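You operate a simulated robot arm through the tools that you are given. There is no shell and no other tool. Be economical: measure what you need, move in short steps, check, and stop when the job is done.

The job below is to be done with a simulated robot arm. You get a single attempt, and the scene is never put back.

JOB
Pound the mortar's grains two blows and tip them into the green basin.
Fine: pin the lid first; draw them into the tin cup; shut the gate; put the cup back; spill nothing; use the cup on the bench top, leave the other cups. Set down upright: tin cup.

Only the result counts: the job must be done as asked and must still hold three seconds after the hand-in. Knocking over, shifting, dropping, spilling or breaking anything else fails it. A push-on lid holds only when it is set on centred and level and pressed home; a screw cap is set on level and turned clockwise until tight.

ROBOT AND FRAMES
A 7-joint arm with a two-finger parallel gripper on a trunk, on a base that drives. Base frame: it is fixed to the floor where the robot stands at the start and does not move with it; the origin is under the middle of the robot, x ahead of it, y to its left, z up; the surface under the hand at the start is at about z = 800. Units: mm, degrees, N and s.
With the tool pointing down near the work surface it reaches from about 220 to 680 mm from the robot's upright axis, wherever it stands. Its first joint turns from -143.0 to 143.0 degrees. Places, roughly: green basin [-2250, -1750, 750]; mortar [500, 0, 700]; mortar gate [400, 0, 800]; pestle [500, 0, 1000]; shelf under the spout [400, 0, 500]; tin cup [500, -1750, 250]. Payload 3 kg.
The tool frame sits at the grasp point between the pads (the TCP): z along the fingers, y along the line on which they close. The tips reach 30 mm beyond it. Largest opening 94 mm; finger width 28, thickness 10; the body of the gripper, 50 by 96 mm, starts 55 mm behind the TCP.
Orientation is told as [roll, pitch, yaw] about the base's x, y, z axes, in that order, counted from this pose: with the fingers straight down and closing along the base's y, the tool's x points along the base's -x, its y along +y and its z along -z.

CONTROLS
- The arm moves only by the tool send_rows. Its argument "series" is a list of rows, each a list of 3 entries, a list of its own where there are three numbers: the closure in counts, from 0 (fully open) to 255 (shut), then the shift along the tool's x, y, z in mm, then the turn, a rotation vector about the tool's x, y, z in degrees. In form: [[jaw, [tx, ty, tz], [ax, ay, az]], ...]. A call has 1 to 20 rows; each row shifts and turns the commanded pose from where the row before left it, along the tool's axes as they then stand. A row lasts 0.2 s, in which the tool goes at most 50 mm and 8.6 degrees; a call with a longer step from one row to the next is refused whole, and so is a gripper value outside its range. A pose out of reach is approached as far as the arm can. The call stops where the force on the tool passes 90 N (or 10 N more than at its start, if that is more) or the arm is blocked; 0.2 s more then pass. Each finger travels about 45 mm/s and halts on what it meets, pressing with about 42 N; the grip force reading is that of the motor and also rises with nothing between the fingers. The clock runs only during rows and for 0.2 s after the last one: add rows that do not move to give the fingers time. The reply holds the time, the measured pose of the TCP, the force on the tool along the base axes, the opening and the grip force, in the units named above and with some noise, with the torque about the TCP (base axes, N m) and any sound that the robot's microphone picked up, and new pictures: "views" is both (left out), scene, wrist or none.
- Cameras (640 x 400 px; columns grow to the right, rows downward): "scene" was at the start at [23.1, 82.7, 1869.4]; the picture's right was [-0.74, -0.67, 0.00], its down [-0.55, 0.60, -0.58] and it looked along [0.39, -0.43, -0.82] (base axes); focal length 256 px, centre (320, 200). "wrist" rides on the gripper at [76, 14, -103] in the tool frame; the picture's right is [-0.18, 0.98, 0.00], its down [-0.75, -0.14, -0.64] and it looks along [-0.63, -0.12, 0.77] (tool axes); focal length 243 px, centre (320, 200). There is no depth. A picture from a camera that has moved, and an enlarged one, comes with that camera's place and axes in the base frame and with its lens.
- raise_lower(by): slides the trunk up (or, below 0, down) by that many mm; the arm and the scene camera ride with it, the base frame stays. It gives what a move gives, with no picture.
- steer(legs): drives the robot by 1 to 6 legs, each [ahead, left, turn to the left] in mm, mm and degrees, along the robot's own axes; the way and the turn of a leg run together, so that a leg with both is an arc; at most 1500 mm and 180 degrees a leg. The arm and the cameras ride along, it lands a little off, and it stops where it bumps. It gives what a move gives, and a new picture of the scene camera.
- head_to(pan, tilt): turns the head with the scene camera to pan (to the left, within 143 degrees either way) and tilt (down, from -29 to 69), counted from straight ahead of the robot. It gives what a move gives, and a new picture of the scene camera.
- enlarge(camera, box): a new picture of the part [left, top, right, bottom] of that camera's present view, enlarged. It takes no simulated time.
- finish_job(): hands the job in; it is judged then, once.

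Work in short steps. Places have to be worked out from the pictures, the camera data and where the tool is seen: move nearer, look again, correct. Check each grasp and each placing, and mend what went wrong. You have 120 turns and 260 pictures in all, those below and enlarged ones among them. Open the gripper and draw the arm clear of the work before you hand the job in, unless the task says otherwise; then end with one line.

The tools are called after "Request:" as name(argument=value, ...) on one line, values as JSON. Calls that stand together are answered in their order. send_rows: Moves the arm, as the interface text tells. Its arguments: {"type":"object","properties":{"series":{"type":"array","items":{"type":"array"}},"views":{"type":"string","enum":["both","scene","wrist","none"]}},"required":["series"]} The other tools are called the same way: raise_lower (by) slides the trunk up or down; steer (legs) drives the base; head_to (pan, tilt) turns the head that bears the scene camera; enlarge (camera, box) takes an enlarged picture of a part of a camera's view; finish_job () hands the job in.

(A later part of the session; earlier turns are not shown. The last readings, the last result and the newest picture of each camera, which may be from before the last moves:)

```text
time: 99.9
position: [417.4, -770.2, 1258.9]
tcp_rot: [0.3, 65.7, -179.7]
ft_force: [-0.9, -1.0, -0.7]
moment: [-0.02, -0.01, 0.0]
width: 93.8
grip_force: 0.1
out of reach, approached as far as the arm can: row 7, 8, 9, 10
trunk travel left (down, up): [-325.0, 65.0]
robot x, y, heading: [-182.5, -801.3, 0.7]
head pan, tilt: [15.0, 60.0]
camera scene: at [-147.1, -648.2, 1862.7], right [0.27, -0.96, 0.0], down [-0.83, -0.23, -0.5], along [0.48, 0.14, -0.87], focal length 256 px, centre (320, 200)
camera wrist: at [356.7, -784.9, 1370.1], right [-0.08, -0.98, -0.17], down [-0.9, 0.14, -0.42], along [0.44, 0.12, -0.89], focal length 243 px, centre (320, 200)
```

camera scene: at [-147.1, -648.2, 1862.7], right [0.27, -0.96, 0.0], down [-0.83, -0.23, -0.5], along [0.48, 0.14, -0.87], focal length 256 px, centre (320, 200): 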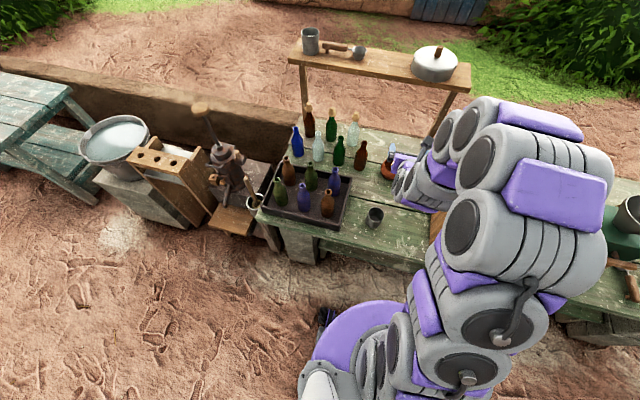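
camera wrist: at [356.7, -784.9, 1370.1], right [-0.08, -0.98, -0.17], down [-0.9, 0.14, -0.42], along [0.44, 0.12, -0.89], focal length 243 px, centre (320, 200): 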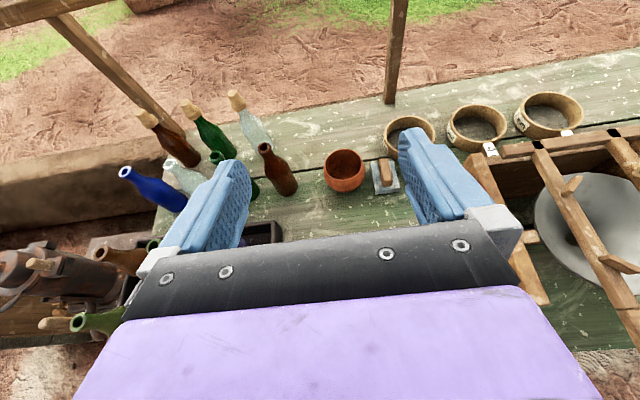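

At this tilt the arm needs more reach, so I back 60 mm and then bring the hand over the cup from above.

Request:
steer(legs=[[-60, 0, 0]])

Request:
send_rows(series=[[0, [-28, -5, 36], [0, 0, 0]], [0, [-28, -5, 30], [0, 0, 0]], [0, [-35, -5, 26], [0, 0, 0]], [0, [-35, -5, 26], [0, 0, 0]], [0, [-35, 0, 20], [0, 0, 0]], [0, [-35, 0, 20], [0, 0, 0]], [0, [0, 0, 0], [0, 0, 0]]])

```text
time: 100.9
position: [358.5, -770.8, 1258.4]
tcp_rot: [0.4, 65.6, -179.7]
ft_force: [-0.2, -0.2, -0.2]
moment: [0.02, 0.0, -0.02]
width: 94.0
grip_force: 0.1
trunk travel left (down, up): [-325.0, 65.0]
robot x, y, heading: [-240.6, -806.6, 0.4]
head pan, tilt: [15.0, 60.0]
camera scene: at [-207.4, -646.6, 1862.6], right [0.27, -0.96, 0.0], down [-0.83, -0.23, -0.5], along [0.48, 0.13, -0.87], focal length 256 px, centre (320, 200)
```

scene: 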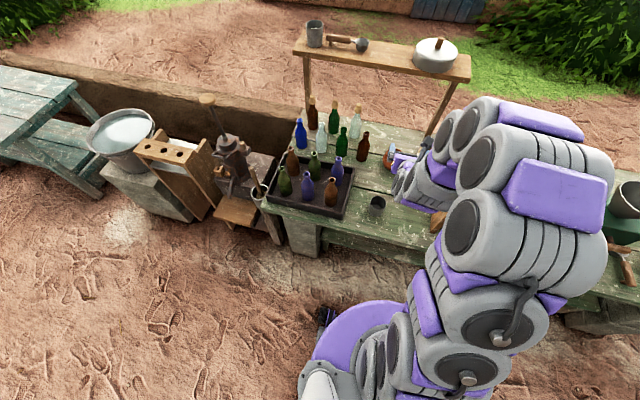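

```text
time: 102.5
position: [419.2, -750.8, 1015.8]
tcp_rot: [0.5, 65.7, -179.5]
ft_force: [0.1, -1.0, 0.2]
moment: [0.03, 0.03, 0.07]
width: 94.0
grip_force: 0.1
trunk travel left (down, up): [-325.0, 65.0]
robot x, y, heading: [-243.1, -801.7, 0.5]
head pan, tilt: [15.0, 60.0]
camera scene: at [-205.3, -645.1, 1862.4], right [0.27, -0.96, 0.0], down [-0.84, -0.23, -0.5], along [0.48, 0.13, -0.87], focal length 256 px, centre (320, 200)
camera wrist: at [359.0, -764.0, 1126.8], right [-0.08, -0.98, -0.16], down [-0.9, 0.14, -0.42], along [0.44, 0.12, -0.89], focal length 243 px, centre (320, 200)
```

scene: 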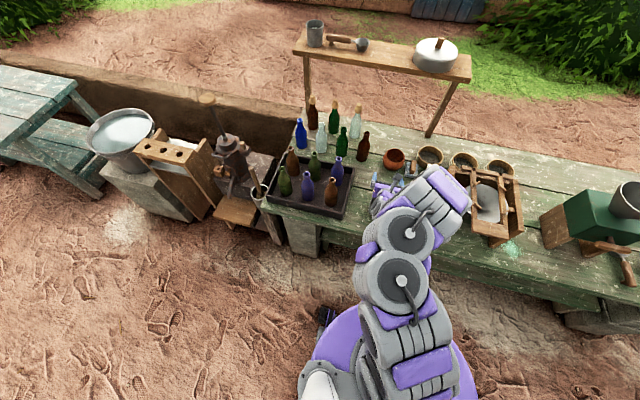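
wrist: 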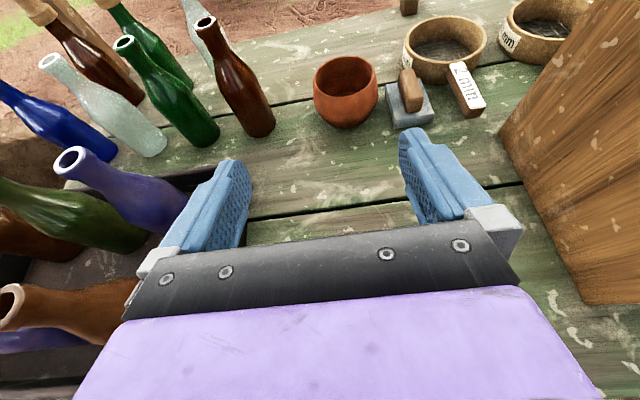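

The cup is hidden behind the hand. I pull back and down to see it ahead of the fingers.

Request:
send_rows(series=[[0, [-20, 0, -38], [0, 0, 0]], [0, [-20, 0, -38], [0, 0, 0]], [0, [-38, 0, 0], [0, 0, 0]], [0, [-38, 0, 8], [0, 0, 0]], [0, [-38, 0, 8], [0, 0, 0]], [0, [0, 0, 0], [0, 0, 0]]])

```text
time: 103.9
position: [288.1, -766.6, 904.7]
tcp_rot: [0.4, 65.7, -179.7]
ft_force: [0.4, -0.2, -0.2]
moment: [0.02, -0.01, 0.02]
width: 93.9
grip_force: 0.1
out of reach, approached as far as the arm can: row 5
trunk travel left (down, up): [-325.0, 65.0]
robot x, y, heading: [-241.9, -803.7, 0.6]
head pan, tilt: [15.0, 60.0]
camera scene: at [-204.9, -646.0, 1862.4], right [0.27, -0.96, 0.0], down [-0.84, -0.23, -0.5], along [0.48, 0.13, -0.87], focal length 256 px, centre (320, 200)
camera wrist: at [227.4, -779.1, 1016.2], right [-0.08, -0.98, -0.17], down [-0.9, 0.14, -0.42], along [0.44, 0.12, -0.89], focal length 243 px, centre (320, 200)
```

scene: 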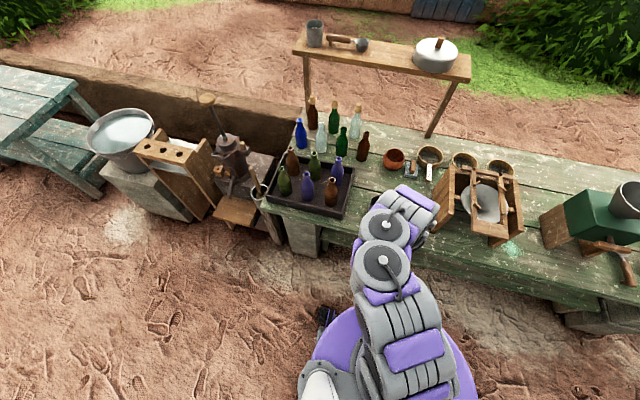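
wrist: 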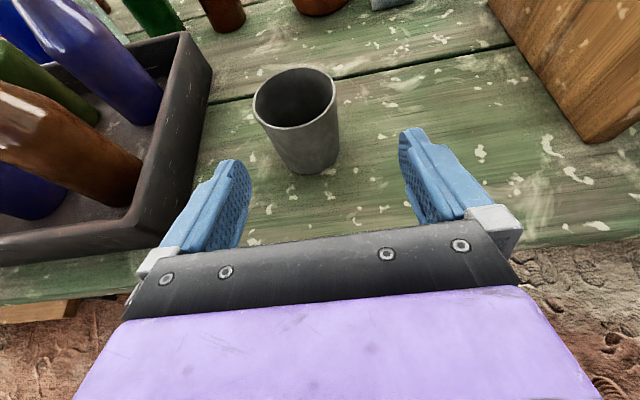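

Cup centre ≈(393,-747), rim z≈878. I centre in y, then move forward-down around it in two stages.

Request:
send_rows(series=[[0, [8.2, -19.5, 18.2], [0, 0, 0]], [0, [-6.5, 0, 26.2], [0, 0, 0]], [0, [-6.5, 0, 26.2], [0, 0, 0]], [0, [0, 0, 0], [0, 0, 0]]], views="wrist")

```text
time: 104.9
position: [296.4, -753.5, 910.9]
tcp_rot: [0.5, 65.7, -179.6]
ft_force: [-0.3, 0.4, -0.8]
moment: [0.02, 0.04, -0.01]
width: 94.0
grip_force: 0.2
out of reach, approached as far as the arm can: row 1, 2, 3
trunk travel left (down, up): [-325.0, 65.0]
robot x, y, heading: [-242.1, -805.0, 0.6]
head pan, tilt: [15.0, 60.0]
camera wrist: at [235.2, -766.8, 1022.6], right [-0.08, -0.98, -0.16], down [-0.9, 0.14, -0.42], along [0.44, 0.12, -0.89], focal length 243 px, centre (320, 200)
```

wrist: 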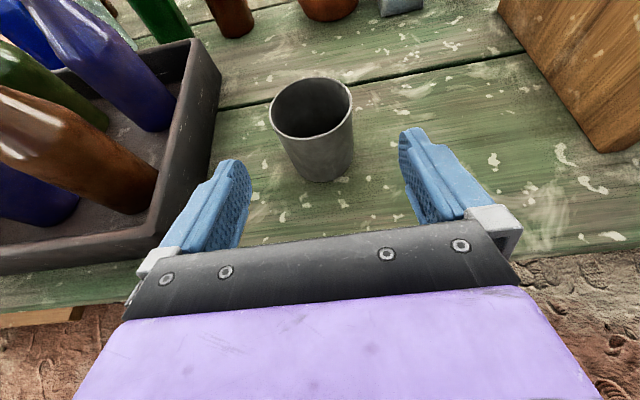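

The arm folds too much here. I back the robot 100 mm and retry with more reach.

Request:
steer(legs=[[-100, 0, 0]])

Request:
send_rows(series=[[0, [0, 0, 20], [0, 0, 0]], [0, [0, 0, 0], [0, 0, 0]]], views="wrist")

```text
time: 106.0
position: [194.6, -751.6, 911.3]
tcp_rot: [0.7, 65.7, -179.4]
ft_force: [-0.1, 0.3, -0.2]
moment: [0.01, 0.01, 0.02]
width: 93.9
grip_force: 0.0
trunk travel left (down, up): [-325.0, 65.0]
robot x, y, heading: [-342.1, -805.8, 0.7]
head pan, tilt: [15.0, 60.0]
camera scene: at [-306.2, -643.1, 1862.2], right [0.27, -0.96, 0.0], down [-0.84, -0.23, -0.5], along [0.48, 0.13, -0.87], focal length 256 px, centre (320, 200)
```

scene: 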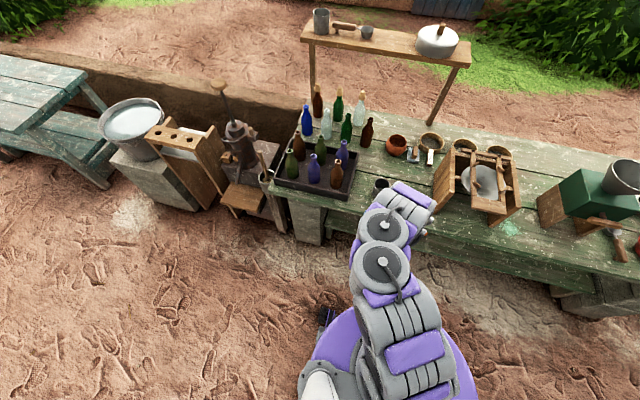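

```text
time: 106.6
position: [202.9, -758.3, 911.0]
tcp_rot: [0.7, 65.7, -179.3]
ft_force: [0.8, 0.3, 0.6]
moment: [-0.03, 0.0, -0.02]
width: 94.0
grip_force: 0.1
out of reach, approached as far as the arm can: row 1
trunk travel left (down, up): [-325.0, 65.0]
robot x, y, heading: [-343.5, -801.6, 0.3]
head pan, tilt: [15.0, 60.0]
camera wrist: at [142.3, -770.5, 1023.1], right [-0.08, -0.98, -0.16], down [-0.9, 0.14, -0.42], along [0.44, 0.11, -0.89], focal length 243 px, centre (320, 200)
```

wrist: 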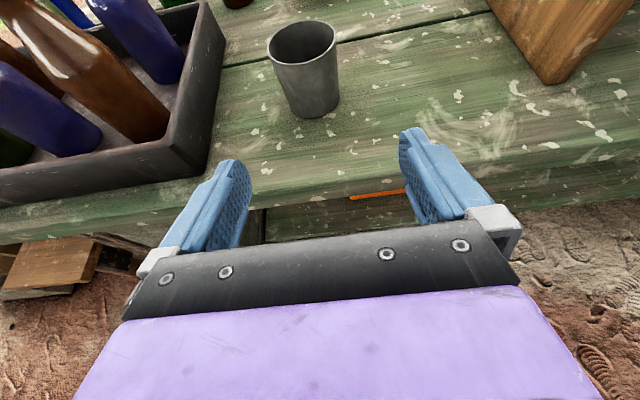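

Request:
send_rows(series=[[0, [14, 0, 31], [0, 0, 0]], [0, [14, 0, 31], [0, 0, 0]], [0, [14, 0, 31], [0, 0, 0]], [0, [0, 0, 0], [0, 0, 0]]], views="none")

```text
time: 107.6
position: [257.2, -801.0, 926.7]
tcp_rot: [0.6, 65.7, -179.6]
ft_force: [-0.5, 0.0, -0.4]
moment: [-0.02, 0.0, 0.01]
width: 94.0
grip_force: 0.0
out of reach, approached as far as the arm can: row 1, 2, 3
trunk travel left (down, up): [-325.0, 65.0]
robot x, y, heading: [-340.3, -804.4, 0.7]
head pan, tilt: [15.0, 60.0]
```

The low pose is awkward with the trunk this high. I raise the hand, then lower the trunk 200 mm so the geometry matches the reachable zone.

Request:
send_rows(series=[[0, [40, 0, 0], [0, 0, 0]], [0, [45, 0, -15], [0, 0, 0]], [0, [45, 0, -15], [0, 0, 0]], [0, [45, 0, 0], [0, 0, 0]], [0, [0, 0, 0], [0, 0, 0]]], views="none")

```text
time: 108.8
position: [304.3, -801.8, 1099.2]
tcp_rot: [0.6, 65.7, -179.4]
ft_force: [0.4, 0.4, 0.7]
moment: [0.0, -0.02, -0.02]
width: 93.9
grip_force: 0.0
trunk travel left (down, up): [-325.0, 65.0]
robot x, y, heading: [-346.3, -804.7, 0.8]
head pan, tilt: [15.0, 60.0]
```

Request:
raise_lower(by=-200)

Request:
send_rows(series=[[0, [0, -27, 0], [0, 0, 0]], [0, [0, -27, 0], [0, 0, 0]], [0, [0, 0, 0], [0, 0, 0]]], views="wrist")

```text
time: 111.0
position: [303.3, -802.7, 899.0]
tcp_rot: [0.5, 65.8, -179.5]
ft_force: [0.4, -0.1, -0.2]
moment: [0.0, 0.0, 0.02]
width: 93.9
grip_force: 0.2
trunk travel left (down, up): [-125.0, 265.0]
robot x, y, heading: [-341.8, -804.0, 0.6]
head pan, tilt: [15.0, 60.0]
```

```text
time: 111.8
position: [303.0, -747.5, 898.1]
tcp_rot: [0.6, 65.7, -179.4]
ft_force: [0.1, 0.4, 0.2]
moment: [0.02, 0.0, 0.0]
width: 93.8
grip_force: 0.0
trunk travel left (down, up): [-125.0, 265.0]
robot x, y, heading: [-341.7, -804.6, 0.6]
head pan, tilt: [15.0, 60.0]
camera wrist: at [242.3, -759.7, 1010.4], right [-0.08, -0.98, -0.16], down [-0.9, 0.14, -0.42], along [0.44, 0.11, -0.89], focal length 243 px, centre (320, 200)
```

wrist: 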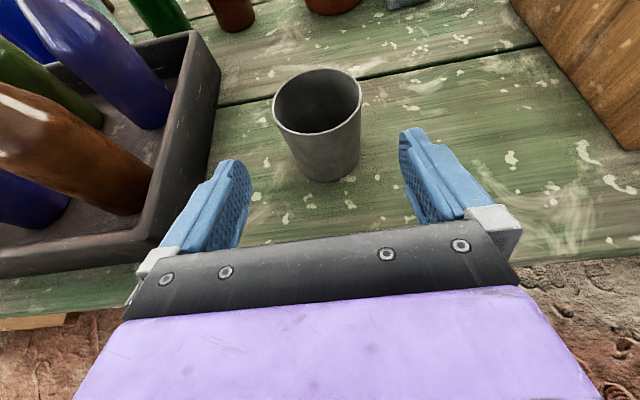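

Cup centre ≈(391.5,-747.5); the hand is aligned. I move forward-down around it.

Request:
send_rows(series=[[0, [-4.5, 0, 26.5], [0, 0, 0]], [0, [-4.5, 0, 26.5], [0, 0, 0]], [0, [-4.5, 0, 26.5], [0, 0, 0]], [0, [-4.5, 0, 26.5], [0, 0, 0]], [0, [0, 0, 0], [0, 0, 0]]])

```text
time: 113.0
position: [393.6, -748.7, 838.2]
tcp_rot: [0.5, 65.7, -179.5]
ft_force: [0.1, 0.6, -0.3]
moment: [-0.02, -0.01, 0.04]
width: 93.9
grip_force: 0.1
trunk travel left (down, up): [-125.0, 265.0]
robot x, y, heading: [-342.6, -807.3, 0.6]
head pan, tilt: [15.0, 60.0]
camera scene: at [-304.5, -644.4, 1662.2], right [0.27, -0.96, 0.0], down [-0.84, -0.23, -0.5], along [0.48, 0.13, -0.87], focal length 256 px, centre (320, 200)
camera wrist: at [331.6, -760.9, 950.0], right [-0.08, -0.98, -0.16], down [-0.89, 0.14, -0.42], along [0.44, 0.11, -0.89], focal length 243 px, centre (320, 200)
```

scene: 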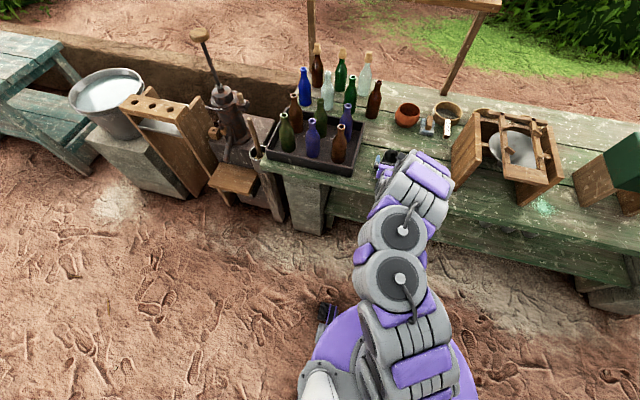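
wrist: 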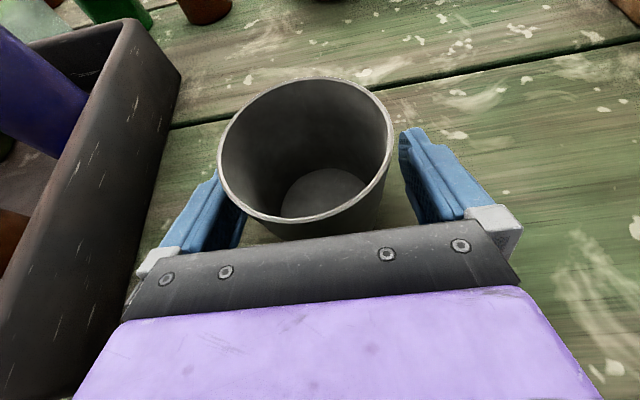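

The cup is centred between the fingers. I close.

Request:
send_rows(series=[[255, [0, 0, 0], [0, 0, 0]], [255, [0, 0, 0], [0, 0, 0]], [255, [0, 0, 0], [0, 0, 0]], [255, [0, 0, 0], [0, 0, 0]], [255, [0, 0, 0], [0, 0, 0]]], views="wrist")

```text
time: 114.2
position: [391.7, -747.9, 838.0]
tcp_rot: [0.6, 65.7, -179.4]
ft_force: [1.3, -0.4, 2.2]
moment: [0.01, -0.01, -0.03]
width: 73.1
grip_force: 41.6
trunk travel left (down, up): [-125.0, 265.0]
robot x, y, heading: [-344.9, -806.2, 0.3]
head pan, tilt: [15.0, 60.0]
camera wrist: at [331.4, -760.4, 950.0], right [-0.08, -0.98, -0.16], down [-0.89, 0.14, -0.42], along [0.44, 0.11, -0.89], focal length 243 px, centre (320, 200)
```

wrist: 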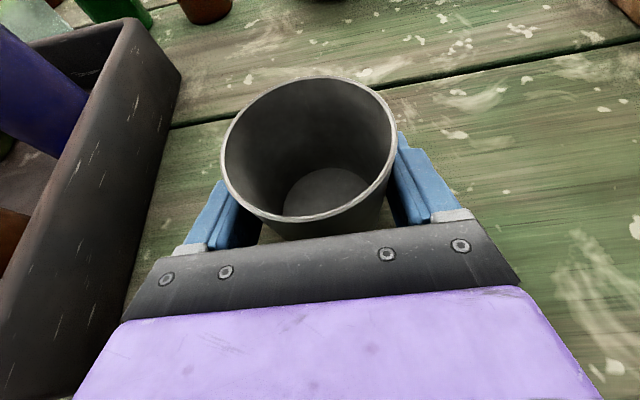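

Cup gripped (73 mm) with TCP at (391.7,-747.9,838.0) – its place to return to. I lift it, back off and drive left to the mortar.

Request:
send_rows(series=[[255, [9, 0, -4], [0, 0, 0]], [255, [27, 0, -12.4], [0, 0, 0]], [255, [36, 0, -16.5], [0, 0, 0]], [255, [36, 0, -16.5], [0, 0, 0]], [255, [0, 0, 0], [0, 0, 0]]], views="none")

Request:
steer(legs=[[-300, 0, 0], [0, 780, -0.4]])

Request:
head_to(pan=0, tilt=45)

```text
time: 115.4
position: [393.2, -746.2, 958.0]
tcp_rot: [0.7, 65.7, -179.4]
ft_force: [-0.4, 0.3, -0.3]
moment: [-0.02, -0.05, 0.0]
width: 72.8
grip_force: 42.2
trunk travel left (down, up): [-125.0, 265.0]
robot x, y, heading: [-339.2, -804.6, 0.6]
head pan, tilt: [15.0, 60.0]
```

```text
time: 121.3
position: [93.2, 21.2, 960.5]
tcp_rot: [0.1, 65.7, 178.8]
ft_force: [0.6, -0.4, -0.8]
moment: [0.02, -0.01, 0.05]
width: 73.0
grip_force: 41.8
trunk travel left (down, up): [-125.0, 265.0]
robot x, y, heading: [-645.3, -15.2, -0.7]
head pan, tilt: [15.0, 60.0]
camera scene: at [-603.0, 136.2, 1662.9], right [0.25, -0.97, 0.0], down [-0.84, -0.21, -0.5], along [0.48, 0.13, -0.87], focal length 256 px, centre (320, 200)
```

scene: 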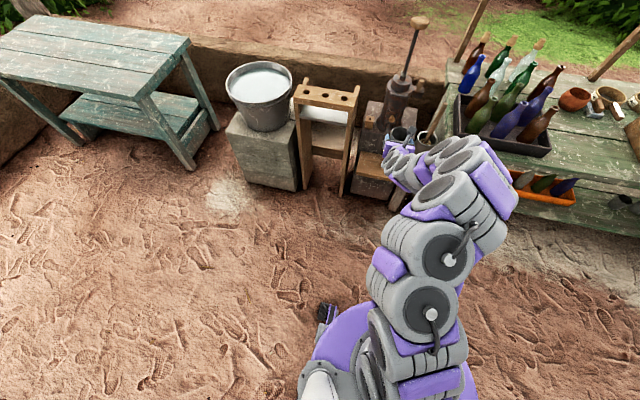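

```text
time: 122.1
position: [92.2, 23.4, 961.4]
tcp_rot: [0.4, 65.8, 179.2]
ft_force: [0.5, -0.6, -1.1]
moment: [-0.01, -0.02, 0.0]
width: 73.1
grip_force: 41.7
trunk travel left (down, up): [-125.0, 265.0]
robot x, y, heading: [-641.5, -15.4, -0.6]
head pan, tilt: [0.0, 45.0]
camera scene: at [-586.2, 122.9, 1681.8], right [-0.01, -1.0, 0.0], down [-0.71, 0.01, -0.7], along [0.7, -0.01, -0.71], focal length 256 px, centre (320, 200)
```

scene: 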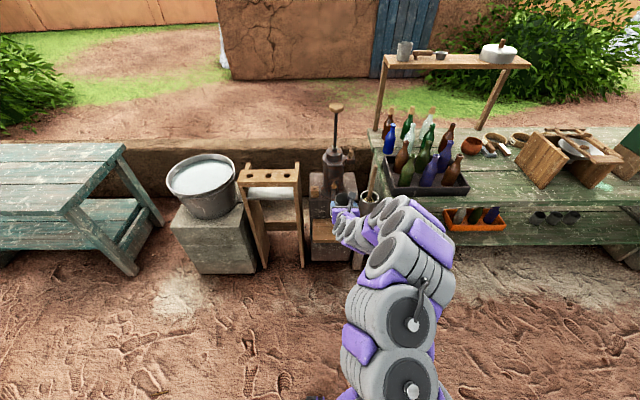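

Request:
enlarge(camera="scene", box=[290, 140, 410, 270])

Request:
raise_lower(by=-120)

Request:
send_rows(series=[[255, [-36, 0, 16.5], [0, 0, 0]], [255, [-36, 0, 16.5], [0, 0, 0]], [255, [-36, 0, 16.5], [0, 0, 0]], [255, [-36, 0, 16.5], [0, 0, 0]], [255, [-36, 0, 16.5], [0, 0, 0]], [255, [0, 0, 0], [0, 0, 0]]])

Request:
enlarge(camera="scene", box=[270, 140, 430, 270])

```text
3.08 times, centred on (350, 205) of scene
camera zoom: at [-586.2, 122.9, 1681.8], right [-0.01, -1.0, 0.0], down [-0.71, 0.01, -0.7], along [0.7, -0.01, -0.71], focal length 787 px, centre (228, 185)
```

zoom: 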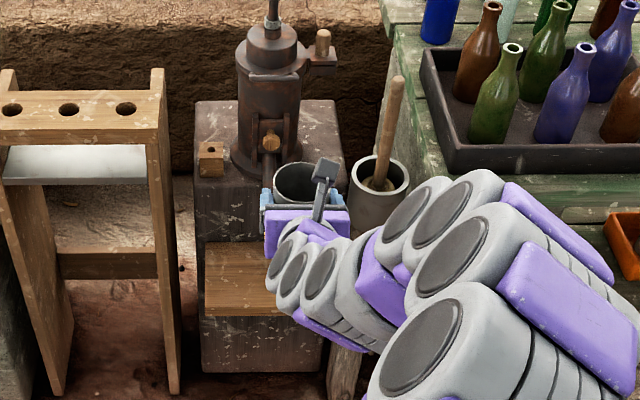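

```text
time: 123.6
position: [91.9, 23.6, 841.7]
tcp_rot: [0.6, 66.0, 179.3]
ft_force: [0.4, 0.3, -0.7]
moment: [0.01, -0.02, -0.01]
width: 72.8
grip_force: 42.1
trunk travel left (down, up): [-5.0, 385.0]
robot x, y, heading: [-644.5, -16.2, -0.6]
head pan, tilt: [0.0, 45.0]
```

```text
time: 125.0
position: [91.5, 24.6, 713.5]
tcp_rot: [0.9, 65.8, 179.7]
ft_force: [-0.7, 0.8, -1.0]
moment: [0.01, -0.05, -0.02]
width: 73.1
grip_force: 42.4
out of reach, approached as far as the arm can: row 4, 5
trunk travel left (down, up): [-5.0, 385.0]
robot x, y, heading: [-644.2, -16.0, -0.8]
head pan, tilt: [0.0, 45.0]
camera scene: at [-586.1, 125.4, 1561.7], right [-0.01, -1.0, 0.0], down [-0.71, 0.01, -0.7], along [0.7, -0.01, -0.71], focal length 256 px, centre (320, 200)
camera wrist: at [30.1, 13.2, 825.6], right [-0.1, -0.98, -0.16], down [-0.89, 0.16, -0.42], along [0.44, 0.1, -0.89], focal length 243 px, centre (320, 200)
```

scene: 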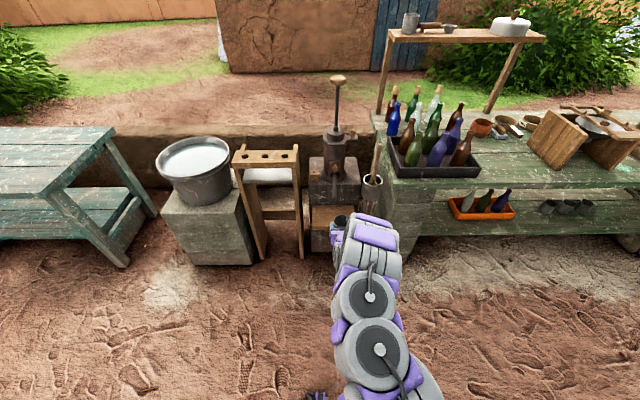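
wrist: 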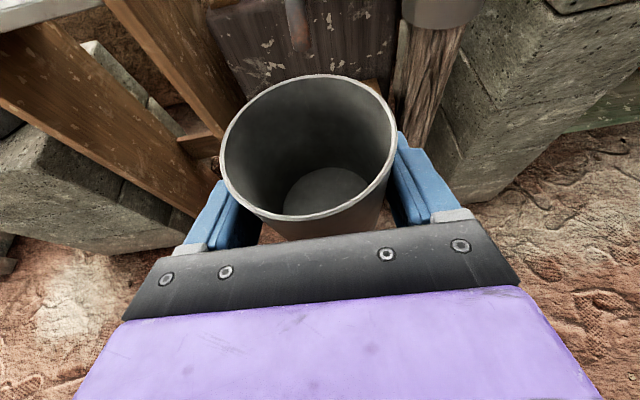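

```text
3.08 times, centred on (350, 205) of scene
camera zoom: at [-586.1, 125.4, 1561.7], right [-0.01, -1.0, 0.0], down [-0.71, 0.01, -0.7], along [0.7, -0.01, -0.71], focal length 787 px, centre (228, 185)
```

zoom: 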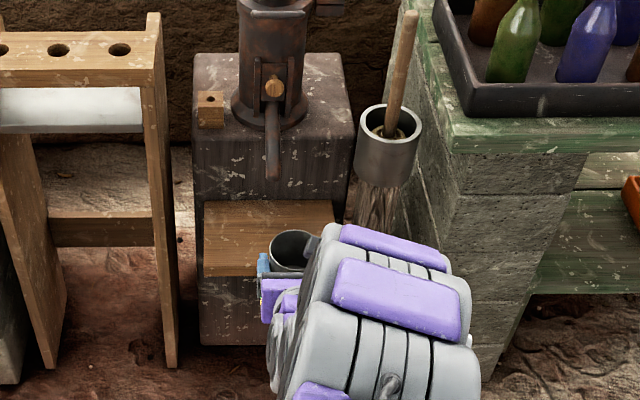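

The arm stops near z 713 at this reach. I test whether a longer reach allows going lower.

Request:
send_rows(series=[[255, [16.5, 0, 36], [0, 0, 0]], [255, [16.5, 0, 36], [0, 0, 0]], [255, [16.5, 0, 36], [0, 0, 0]], [255, [-36, 0, 16.5], [0, 0, 0]], [255, [-36, 0, 16.5], [0, 0, 0]], [255, [-36, 0, 16.5], [0, 0, 0]], [255, [-36, 0, 16.5], [0, 0, 0]], [255, [0, 0, 0], [0, 0, 0]]], views="none")

```text
time: 126.8
position: [91.5, 23.8, 713.9]
tcp_rot: [0.9, 65.7, 179.6]
ft_force: [0.7, 0.3, 0.4]
moment: [0.03, 0.01, -0.02]
width: 72.7
grip_force: 41.8
out of reach, approached as far as the arm can: row 1, 2, 3, 4, 5, 6, 7
trunk travel left (down, up): [-5.0, 385.0]
robot x, y, heading: [-645.2, -16.5, -1.0]
head pan, tilt: [0.0, 45.0]
```

Request:
send_rows(series=[[255, [36, 0, -16.5], [0, 0, 0]], [255, [36, 0, -16.5], [0, 0, 0]], [255, [16.5, 0, 36], [0, 0, 0]], [255, [16.5, 0, 36], [0, 0, 0]], [255, [16.5, 0, 36], [0, 0, 0]], [255, [0, 0, 0], [0, 0, 0]]], views="none")

```text
time: 128.4
position: [202.2, -27.5, 797.4]
tcp_rot: [-2.0, 66.1, 171.3]
ft_force: [-0.6, 1.1, -0.1]
moment: [-0.06, 0.02, -0.07]
width: 73.0
grip_force: 42.2
out of reach, approached as far as the arm can: row 4
trunk travel left (down, up): [-5.0, 385.0]
robot x, y, heading: [-642.3, -18.6, -0.5]
head pan, tilt: [0.0, 45.0]
stopped in row 6: the arm was blocked; the commanded pose is now the measured one
```

Something blocked the arm; I check the pictures.

Request:
send_rows(series=[[255, [0, 0, 0], [0, 0, 0]]])

```text
time: 128.8
position: [204.3, -39.2, 797.3]
tcp_rot: [-3.2, 66.0, 170.2]
ft_force: [0.0, -0.9, -0.3]
moment: [-0.01, -0.01, 0.04]
width: 72.9
grip_force: 42.4
trunk travel left (down, up): [-5.0, 385.0]
robot x, y, heading: [-644.3, -19.9, -0.6]
head pan, tilt: [0.0, 45.0]
camera scene: at [-586.1, 117.4, 1562.1], right [-0.01, -1.0, 0.0], down [-0.71, 0.01, -0.7], along [0.7, -0.01, -0.71], focal length 256 px, centre (320, 200)
camera wrist: at [139.9, -46.4, 908.2], right [-0.19, -0.96, -0.19], down [-0.87, 0.26, -0.43], along [0.46, 0.08, -0.89], focal length 243 px, centre (320, 200)
```

scene: 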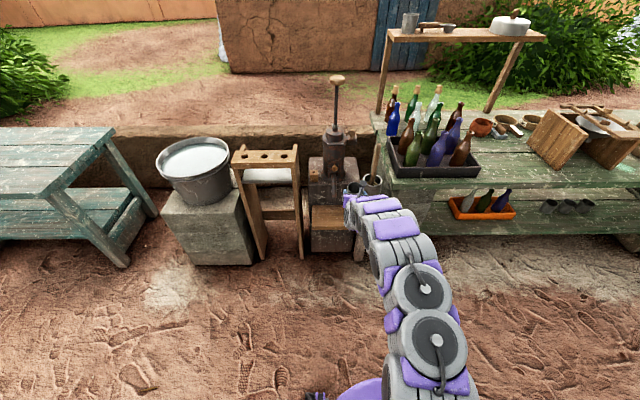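
wrist: 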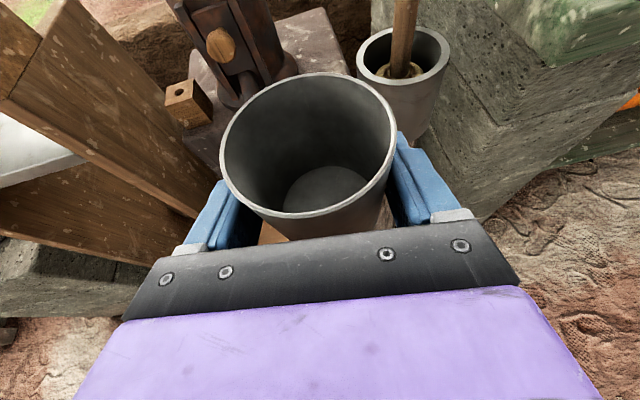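

The elbow drifted aside near its limits. I test whether a lesser tilt (45°) gets down to shelf height, here in free space with the empty cup.

Request:
send_rows(series=[[255, [-14, 0, -32], [4.5, 0, -2]], [255, [-14, -20, -32], [4.5, 0, -2]], [255, [-14, -20, -32], [0, -7, 0]], [255, [0, 0, 0], [0, -7, 0]], [255, [0, 0, 0], [0, -7, 0]], [255, [-28, 0, 28], [0, 0, 0]], [255, [-28, 0, 28], [0, 0, 0]], [255, [-28, 0, 28], [0, 0, 0]], [255, [-28, 0, 28], [0, 0, 0]], [255, [-28, 0, 28], [0, 0, 0]], [255, [-28, 0, 28], [0, 0, 0]], [255, [0, 0, 0], [0, 0, 0]]], views="none")

```text
time: 131.4
position: [138.3, 23.5, 543.0]
tcp_rot: [-1.4, 45.3, -178.0]
ft_force: [0.1, 0.4, -0.9]
moment: [0.01, -0.02, -0.01]
width: 72.7
grip_force: 42.1
out of reach, approached as far as the arm can: row 2, 3
trunk travel left (down, up): [-5.0, 385.0]
robot x, y, heading: [-642.6, -16.2, -0.6]
head pan, tilt: [0.0, 45.0]
```

At 45° it reaches z 543. I try tilting back up to 65° here, in case the arm finds a better configuration.

Request:
send_rows(series=[[255, [0, 0, 0], [0, 5, 0]], [255, [0, 0, 0], [0, 5, 0]], [255, [0, 0, 0], [0, 5, 0]], [255, [0, 0, 0], [0, 5, 0]], [255, [0, 0, 0], [0, 0, 0]]], views="wrist")

```text
time: 132.6
position: [134.9, 24.1, 549.9]
tcp_rot: [-2.5, 65.2, -179.1]
ft_force: [0.1, 0.5, 0.7]
moment: [-0.02, -0.02, 0.02]
width: 72.6
grip_force: 42.0
out of reach, approached as far as the arm can: row 4
trunk travel left (down, up): [-5.0, 385.0]
robot x, y, heading: [-642.1, -19.1, -0.6]
head pan, tilt: [0.0, 45.0]
camera wrist: at [75.3, 6.4, 662.3], right [-0.02, -0.98, -0.18], down [-0.91, 0.1, -0.41], along [0.42, 0.16, -0.89], focal length 243 px, centre (320, 200)
```

wrist: 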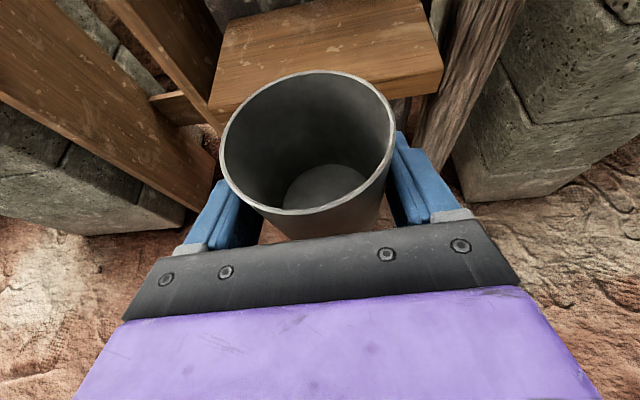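

It holds 65° at z 550 now. The shelf's front edge is ≈x 262, top ≈z 505. I raise a bit, level the roll and drive 190 mm ahead so the cup enters over the shelf below the spout.

Request:
send_rows(series=[[255, [18, 0, -8], [1.2, 0, 2.7]], [255, [0, 0, 0], [0, 0, 0]]], views="none")

Request:
steer(legs=[[140, 0, 0.6]])

Request:
send_rows(series=[[255, [0, 0, 0], [0, 0, 0]]], views="wrist")

Request:
enlarge(camera="scene", box=[270, 140, 430, 270])

```text
time: 133.2
position: [135.9, 22.4, 570.1]
tcp_rot: [-9.6, 65.0, 174.3]
ft_force: [-0.4, 0.6, -0.9]
moment: [0.03, 0.01, -0.01]
width: 72.9
grip_force: 42.4
trunk travel left (down, up): [-5.0, 385.0]
robot x, y, heading: [-642.1, -19.5, -0.5]
head pan, tilt: [0.0, 45.0]
```

```text
time: 134.5
position: [275.2, 30.4, 568.0]
tcp_rot: [-9.5, 64.9, 174.9]
ft_force: [0.0, -0.5, -0.4]
moment: [-0.01, -0.03, -0.01]
width: 72.9
grip_force: 41.7
trunk travel left (down, up): [-5.0, 385.0]
robot x, y, heading: [-506.9, -20.2, -0.0]
head pan, tilt: [0.0, 45.0]
camera scene: at [-447.2, 123.3, 1561.8], right [0.0, -1.0, 0.0], down [-0.71, 0.0, -0.7], along [0.7, 0.0, -0.71], focal length 256 px, centre (320, 200)
```

scene: 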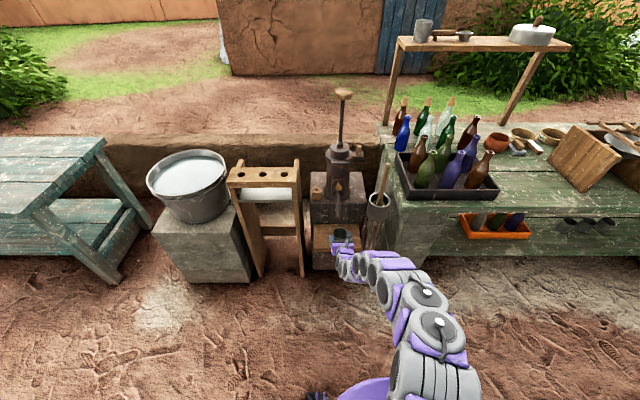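

```text
time: 134.9
position: [273.3, 29.9, 571.5]
tcp_rot: [-9.4, 65.1, 174.9]
ft_force: [-0.2, -1.0, -0.4]
moment: [-0.01, 0.0, -0.03]
width: 72.6
grip_force: 42.4
trunk travel left (down, up): [-5.0, 385.0]
robot x, y, heading: [-506.4, -17.4, 0.2]
head pan, tilt: [0.0, 45.0]
camera wrist: at [214.7, 5.7, 682.0], right [-0.01, -0.97, -0.24], down [-0.91, 0.11, -0.41], along [0.42, 0.21, -0.88], focal length 243 px, centre (320, 200)
```

wrist: 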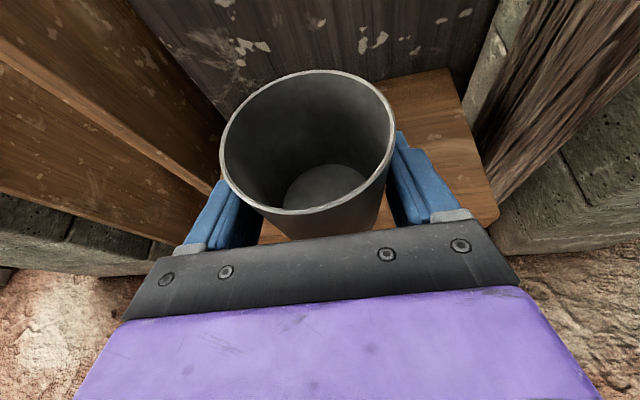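

```text
3.08 times, centred on (350, 205) of scene
camera zoom: at [-447.5, 123.4, 1561.8], right [0.0, -1.0, 0.0], down [-0.71, 0.0, -0.7], along [0.7, 0.0, -0.71], focal length 787 px, centre (228, 185)
```

zoom: 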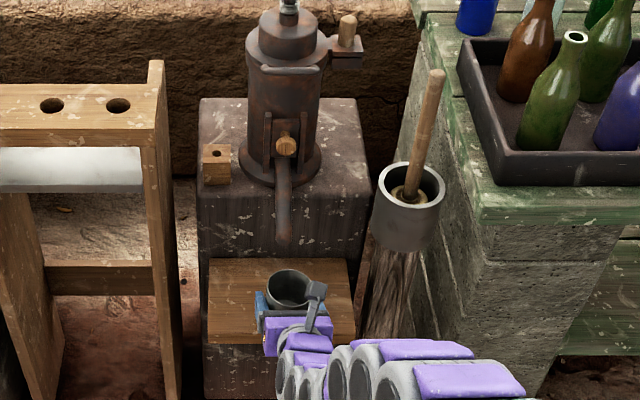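

The roll correction went the wrong way (cup leans ~4.6°). I correct it, lower 18 mm (shelf top ≈496, spout tip ≈(357,36,636)) and drive 60 mm ahead.

Request:
send_rows(series=[[255, [-8, 0, 3.7], [-1, 0, -2.1]], [255, [-8, 0, 3.7], [-1, 0, -2.1]], [255, [0, 0, 0], [0, 0, 0]]], views="wrist")

Request:
steer(legs=[[55, 0, 0]])

Request:
enlarge(camera="scene", box=[270, 160, 410, 280])

```text
time: 135.7
position: [274.0, 31.3, 554.2]
tcp_rot: [1.7, 65.4, -174.9]
ft_force: [0.3, -0.5, -0.9]
moment: [0.01, -0.01, 0.01]
width: 72.6
grip_force: 42.0
trunk travel left (down, up): [-5.0, 385.0]
robot x, y, heading: [-504.8, -18.8, -0.1]
head pan, tilt: [0.0, 45.0]
camera wrist: at [214.2, 15.3, 665.4], right [-0.02, -0.99, -0.16], down [-0.9, 0.08, -0.42], along [0.43, 0.13, -0.89], focal length 243 px, centre (320, 200)
```

wrist: 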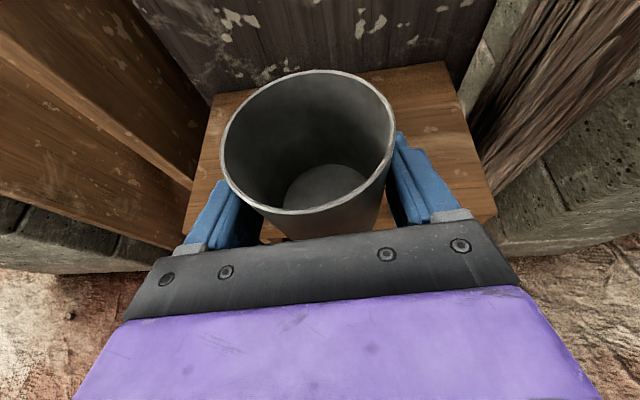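

```text
time: 136.7
position: [328.8, 30.4, 554.2]
tcp_rot: [1.6, 65.5, -175.0]
ft_force: [-0.2, 0.5, 1.1]
moment: [-0.01, -0.01, -0.04]
width: 73.0
grip_force: 42.2
trunk travel left (down, up): [-5.0, 385.0]
robot x, y, heading: [-448.3, -20.8, -0.1]
head pan, tilt: [0.0, 45.0]
camera scene: at [-391.5, 123.6, 1561.7], right [0.0, -1.0, 0.0], down [-0.71, 0.0, -0.7], along [0.7, 0.0, -0.71], focal length 256 px, centre (320, 200)
```

scene: 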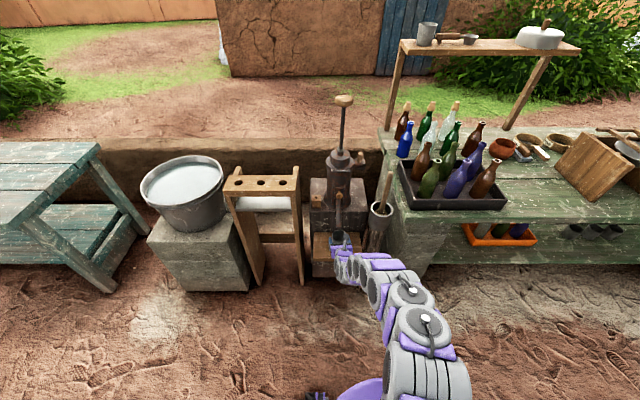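

```text
3.33 times, centred on (340, 220) of scene
camera zoom: at [-391.5, 123.6, 1561.7], right [0.0, -1.0, 0.0], down [-0.71, 0.0, -0.7], along [0.7, 0.0, -0.71], focal length 852 px, centre (253, 133)
```

zoom: 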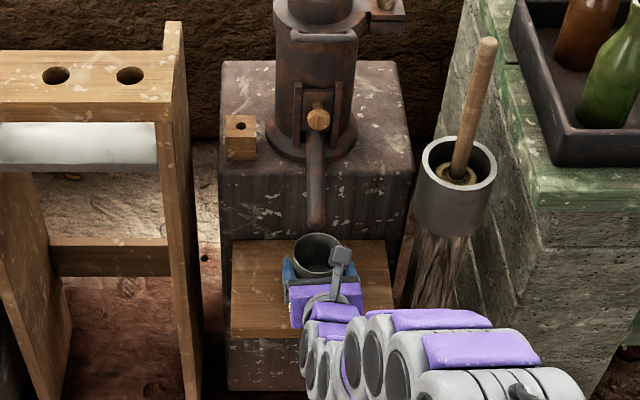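

The cup is upright near the spout. I move 24 mm forward and 6 mm left, then lower slowly to the shelf.

Request:
send_rows(series=[[255, [10, -3.9, 22.2], [0, 0, 0]], [255, [0, 0, 0], [0, 0, 0]], [255, [-5.5, 0, 2.5], [0, 0, 0]], [255, [-3.6, 0, 1.7], [0, 0, 0]], [255, [-1.8, 0, 0.8], [0, 0, 0]], [255, [0, 0, 0], [0, 0, 0]]])

Request:
enlarge(camera="scene", box=[290, 200, 390, 280])

```text
time: 138.1
position: [348.0, 35.5, 559.1]
tcp_rot: [1.7, 65.5, -174.9]
ft_force: [-0.1, 0.1, -0.3]
moment: [0.02, 0.03, -0.02]
width: 72.9
grip_force: 41.9
out of reach, approached as far as the arm can: row 1, 3, 4
trunk travel left (down, up): [-5.0, 385.0]
robot x, y, heading: [-447.8, -18.1, -0.0]
head pan, tilt: [0.0, 45.0]
camera scene: at [-391.6, 123.7, 1561.7], right [0.0, -1.0, 0.0], down [-0.71, 0.0, -0.7], along [0.7, 0.0, -0.71], focal length 256 px, centre (320, 200)
camera wrist: at [287.9, 19.8, 670.6], right [-0.02, -0.99, -0.16], down [-0.9, 0.08, -0.42], along [0.43, 0.13, -0.89], focal length 243 px, centre (320, 200)
```

scene: 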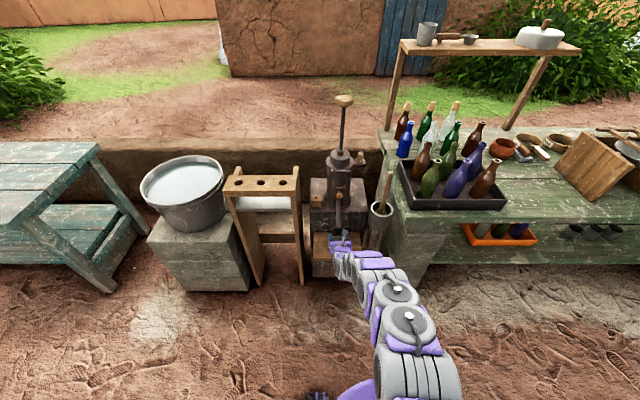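
wrist: 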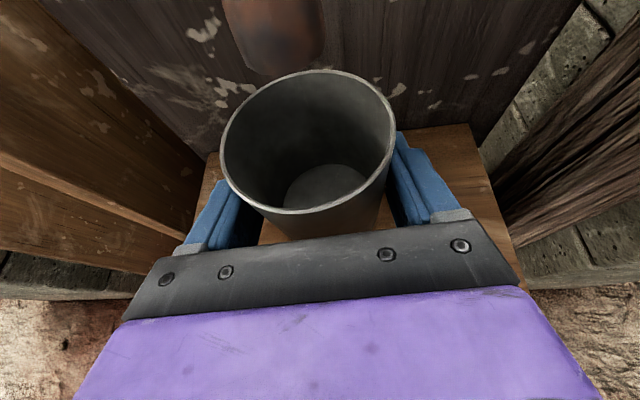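

```text
5.00 times, centred on (340, 240) of scene
camera zoom: at [-391.6, 123.7, 1561.7], right [0.0, -1.0, 0.0], down [-0.71, 0.0, -0.7], along [0.7, 0.0, -0.71], focal length 1278 px, centre (220, 0)
```

zoom: 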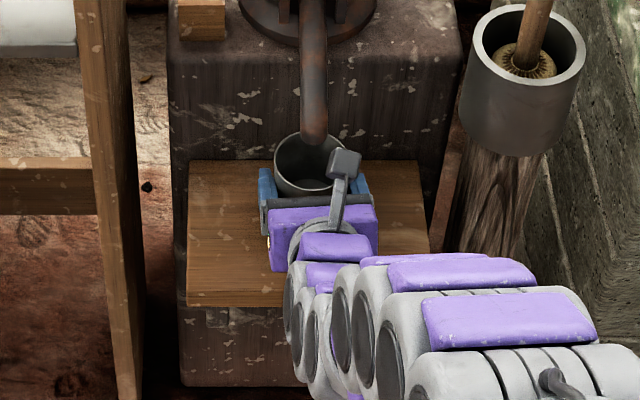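

At this reach the arm cannot go lower; a shorter reach helped before. I pull the arm back 55 mm, lower it toward the shelf, then drive ahead 60 mm.

Request:
send_rows(series=[[255, [-11.3, 2.4, -25], [0, 0, 0]], [255, [-11.3, 2.4, -25], [0, 0, 0]], [255, [-9, 0, 4.1], [0, 0, 0]], [255, [0, 0, 0], [0, 0, 0]]], views="none")

```text
time: 139.1
position: [293.4, 26.4, 548.3]
tcp_rot: [1.6, 65.5, -175.0]
ft_force: [0.9, 0.5, 0.2]
moment: [0.01, 0.02, 0.01]
width: 70.7
grip_force: 42.3
trunk travel left (down, up): [-5.0, 385.0]
robot x, y, heading: [-449.6, -17.4, 0.2]
head pan, tilt: [0.0, 45.0]
```

Request:
send_rows(series=[[255, [-4, 0, 1.8], [0, 0, 0]], [255, [0, 0, 0], [0, 0, 0]]], views="wrist")

```text
time: 139.7
position: [292.7, 27.5, 542.4]
tcp_rot: [1.7, 65.6, -174.8]
ft_force: [0.1, -1.0, -1.5]
moment: [-0.04, 0.0, -0.03]
width: 70.4
grip_force: 41.7
trunk travel left (down, up): [-5.0, 385.0]
robot x, y, heading: [-446.1, -17.3, 0.1]
head pan, tilt: [0.0, 45.0]
camera wrist: at [233.4, 11.9, 654.4], right [-0.01, -0.99, -0.16], down [-0.9, 0.08, -0.42], along [0.43, 0.13, -0.89], focal length 243 px, centre (320, 200)
```

wrist: 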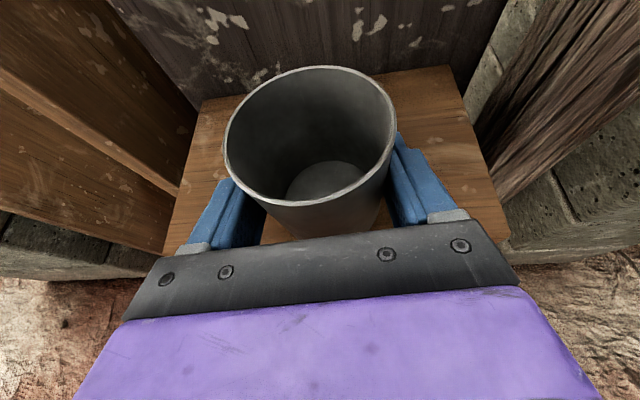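

The cup shifted ~4 mm in the grip; I check whether it touches the shelf or met the spout.

Request:
enlarge(camera="scene", box=[300, 190, 380, 270])

Request:
enlarge(camera="wrist", box=[160, 40, 480, 260])

```text
5.00 times, centred on (340, 230) of scene
camera zoom: at [-391.8, 123.4, 1561.8], right [0.0, -1.0, 0.0], down [-0.71, 0.0, -0.7], along [0.7, 0.0, -0.71], focal length 1278 px, centre (220, 50)
```

zoom: 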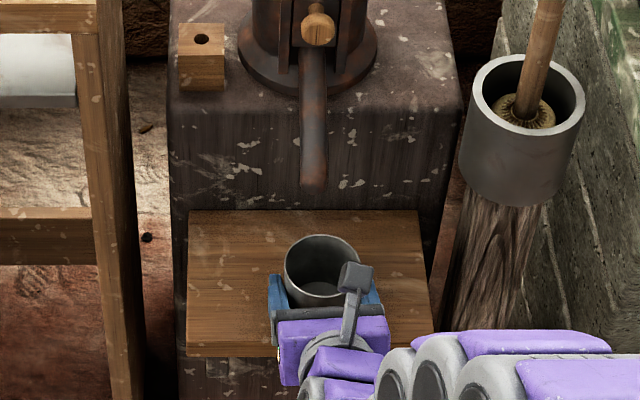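

```text
1.82 times, centred on (320, 150) of wrist
camera zoom: at [233.4, 11.9, 654.4], right [-0.01, -0.99, -0.16], down [-0.9, 0.08, -0.42], along [0.43, 0.13, -0.89], focal length 441 px, centre (320, 291)
```

zoom: 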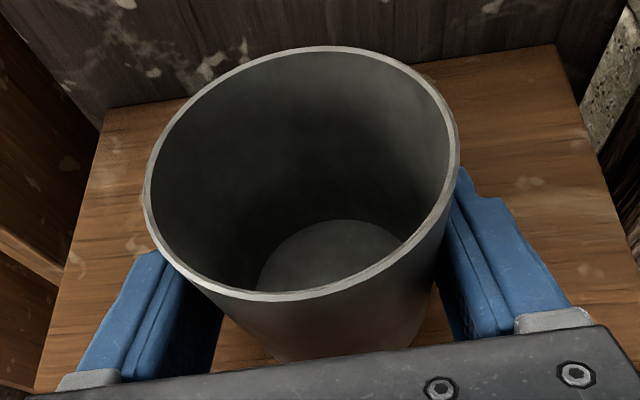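

The shelf top is about z 503 and the cup just brushed it while lowering. I lift 8 mm, drive ahead 57 mm and 8 mm left.

Request:
send_rows(series=[[255, [7.3, 0, -3.3], [0, 0, 0]], [255, [0, 0, 0], [0, 0, 0]]], views="none")

Request:
steer(legs=[[57, 8, 0]])

Request:
send_rows(series=[[255, [0, 0, 0], [0, 0, 0]]], views="wrist")

Request:
enlarge(camera="scene", box=[300, 190, 380, 270])

```text
time: 140.3
position: [293.4, 26.7, 551.7]
tcp_rot: [1.6, 65.5, -174.8]
ft_force: [0.7, 0.1, -0.9]
moment: [-0.03, 0.01, 0.02]
width: 70.3
grip_force: 42.1
trunk travel left (down, up): [-5.0, 385.0]
robot x, y, heading: [-450.1, -16.7, 0.0]
head pan, tilt: [0.0, 45.0]
```

```text
time: 141.2
position: [351.0, 32.6, 551.3]
tcp_rot: [1.2, 65.5, -175.3]
ft_force: [-0.1, 0.3, -0.5]
moment: [0.01, 0.02, 0.02]
width: 70.4
grip_force: 42.3
trunk travel left (down, up): [-5.0, 385.0]
robot x, y, heading: [-391.0, -9.0, -0.1]
head pan, tilt: [0.0, 45.0]
camera scene: at [-334.0, 125.9, 1562.1], right [0.0, -1.0, 0.0], down [-0.71, 0.0, -0.7], along [0.7, 0.0, -0.71], focal length 256 px, centre (320, 200)
```

scene: 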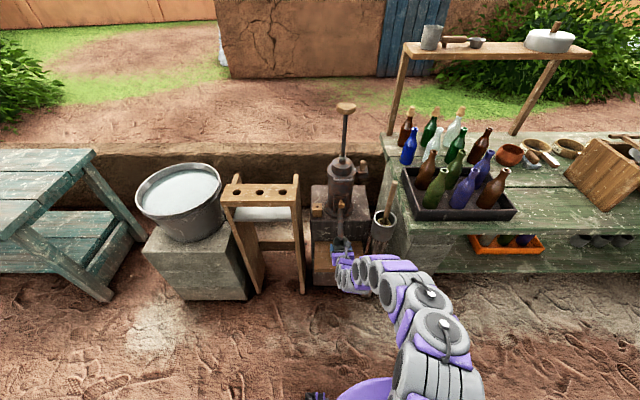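

```text
time: 141.6
position: [350.1, 35.2, 552.8]
tcp_rot: [1.8, 65.6, -174.8]
ft_force: [0.1, 0.0, -0.7]
moment: [-0.01, 0.03, 0.04]
width: 70.1
grip_force: 42.4
trunk travel left (down, up): [-5.0, 385.0]
robot x, y, heading: [-390.8, -12.7, 0.2]
head pan, tilt: [0.0, 45.0]
camera wrist: at [290.4, 19.1, 664.2], right [-0.01, -0.99, -0.15], down [-0.9, 0.08, -0.42], along [0.43, 0.13, -0.89], focal length 243 px, centre (320, 200)
```

wrist: 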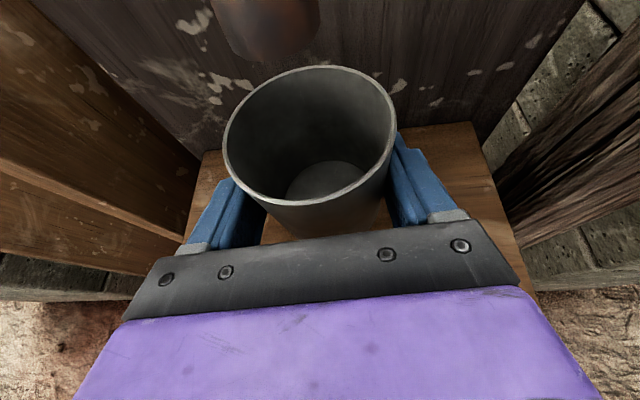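

```text
5.00 times, centred on (340, 230) of scene
camera zoom: at [-334.2, 132.1, 1561.6], right [0.0, -1.0, 0.0], down [-0.71, 0.0, -0.7], along [0.7, 0.0, -0.71], focal length 1278 px, centre (220, 50)
```

zoom: 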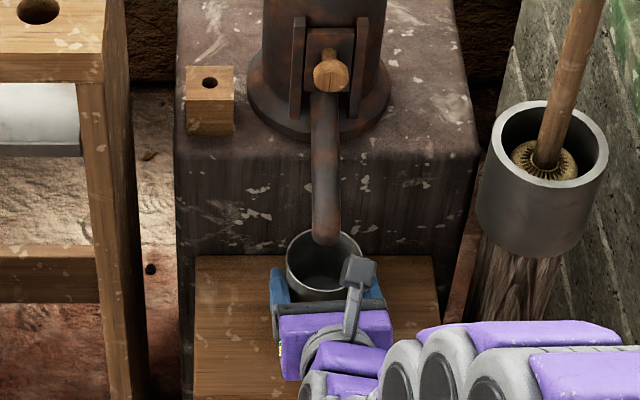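

Spout tip ≈(360,38,620); cup centre ≈(355,37), rim ≈595: well placed. I lower until the shelf is felt.

Request:
send_rows(series=[[255, [-3.6, 0, 1.7], [0, 0, 0]], [255, [-2.7, 0, 1.2], [0, 0, 0]], [255, [-1.8, 0, 0.8], [0, 0, 0]], [255, [-1.8, 0, 0.8], [0, 0, 0]], [255, [-0.9, 0, 0.4], [0, 0, 0]]], views="wrist")

```text
time: 142.8
position: [350.5, 32.5, 540.7]
tcp_rot: [1.7, 65.6, -175.0]
ft_force: [0.4, 0.5, -0.3]
moment: [-0.02, -0.01, -0.01]
width: 70.3
grip_force: 42.1
trunk travel left (down, up): [-5.0, 385.0]
robot x, y, heading: [-393.9, -13.2, -0.4]
head pan, tilt: [0.0, 45.0]
camera wrist: at [290.0, 17.2, 652.2], right [-0.02, -0.99, -0.16], down [-0.9, 0.08, -0.42], along [0.43, 0.13, -0.89], focal length 243 px, centre (320, 200)
```

wrist: 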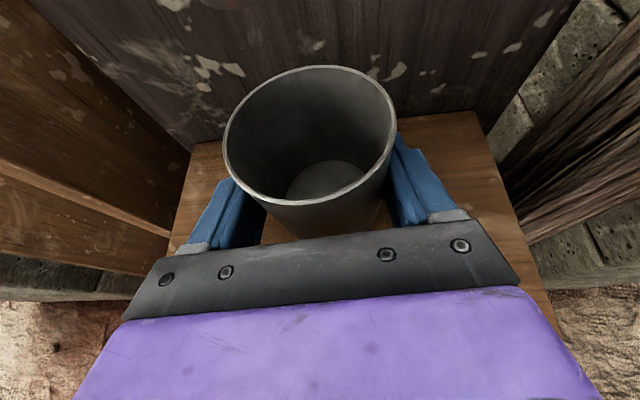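

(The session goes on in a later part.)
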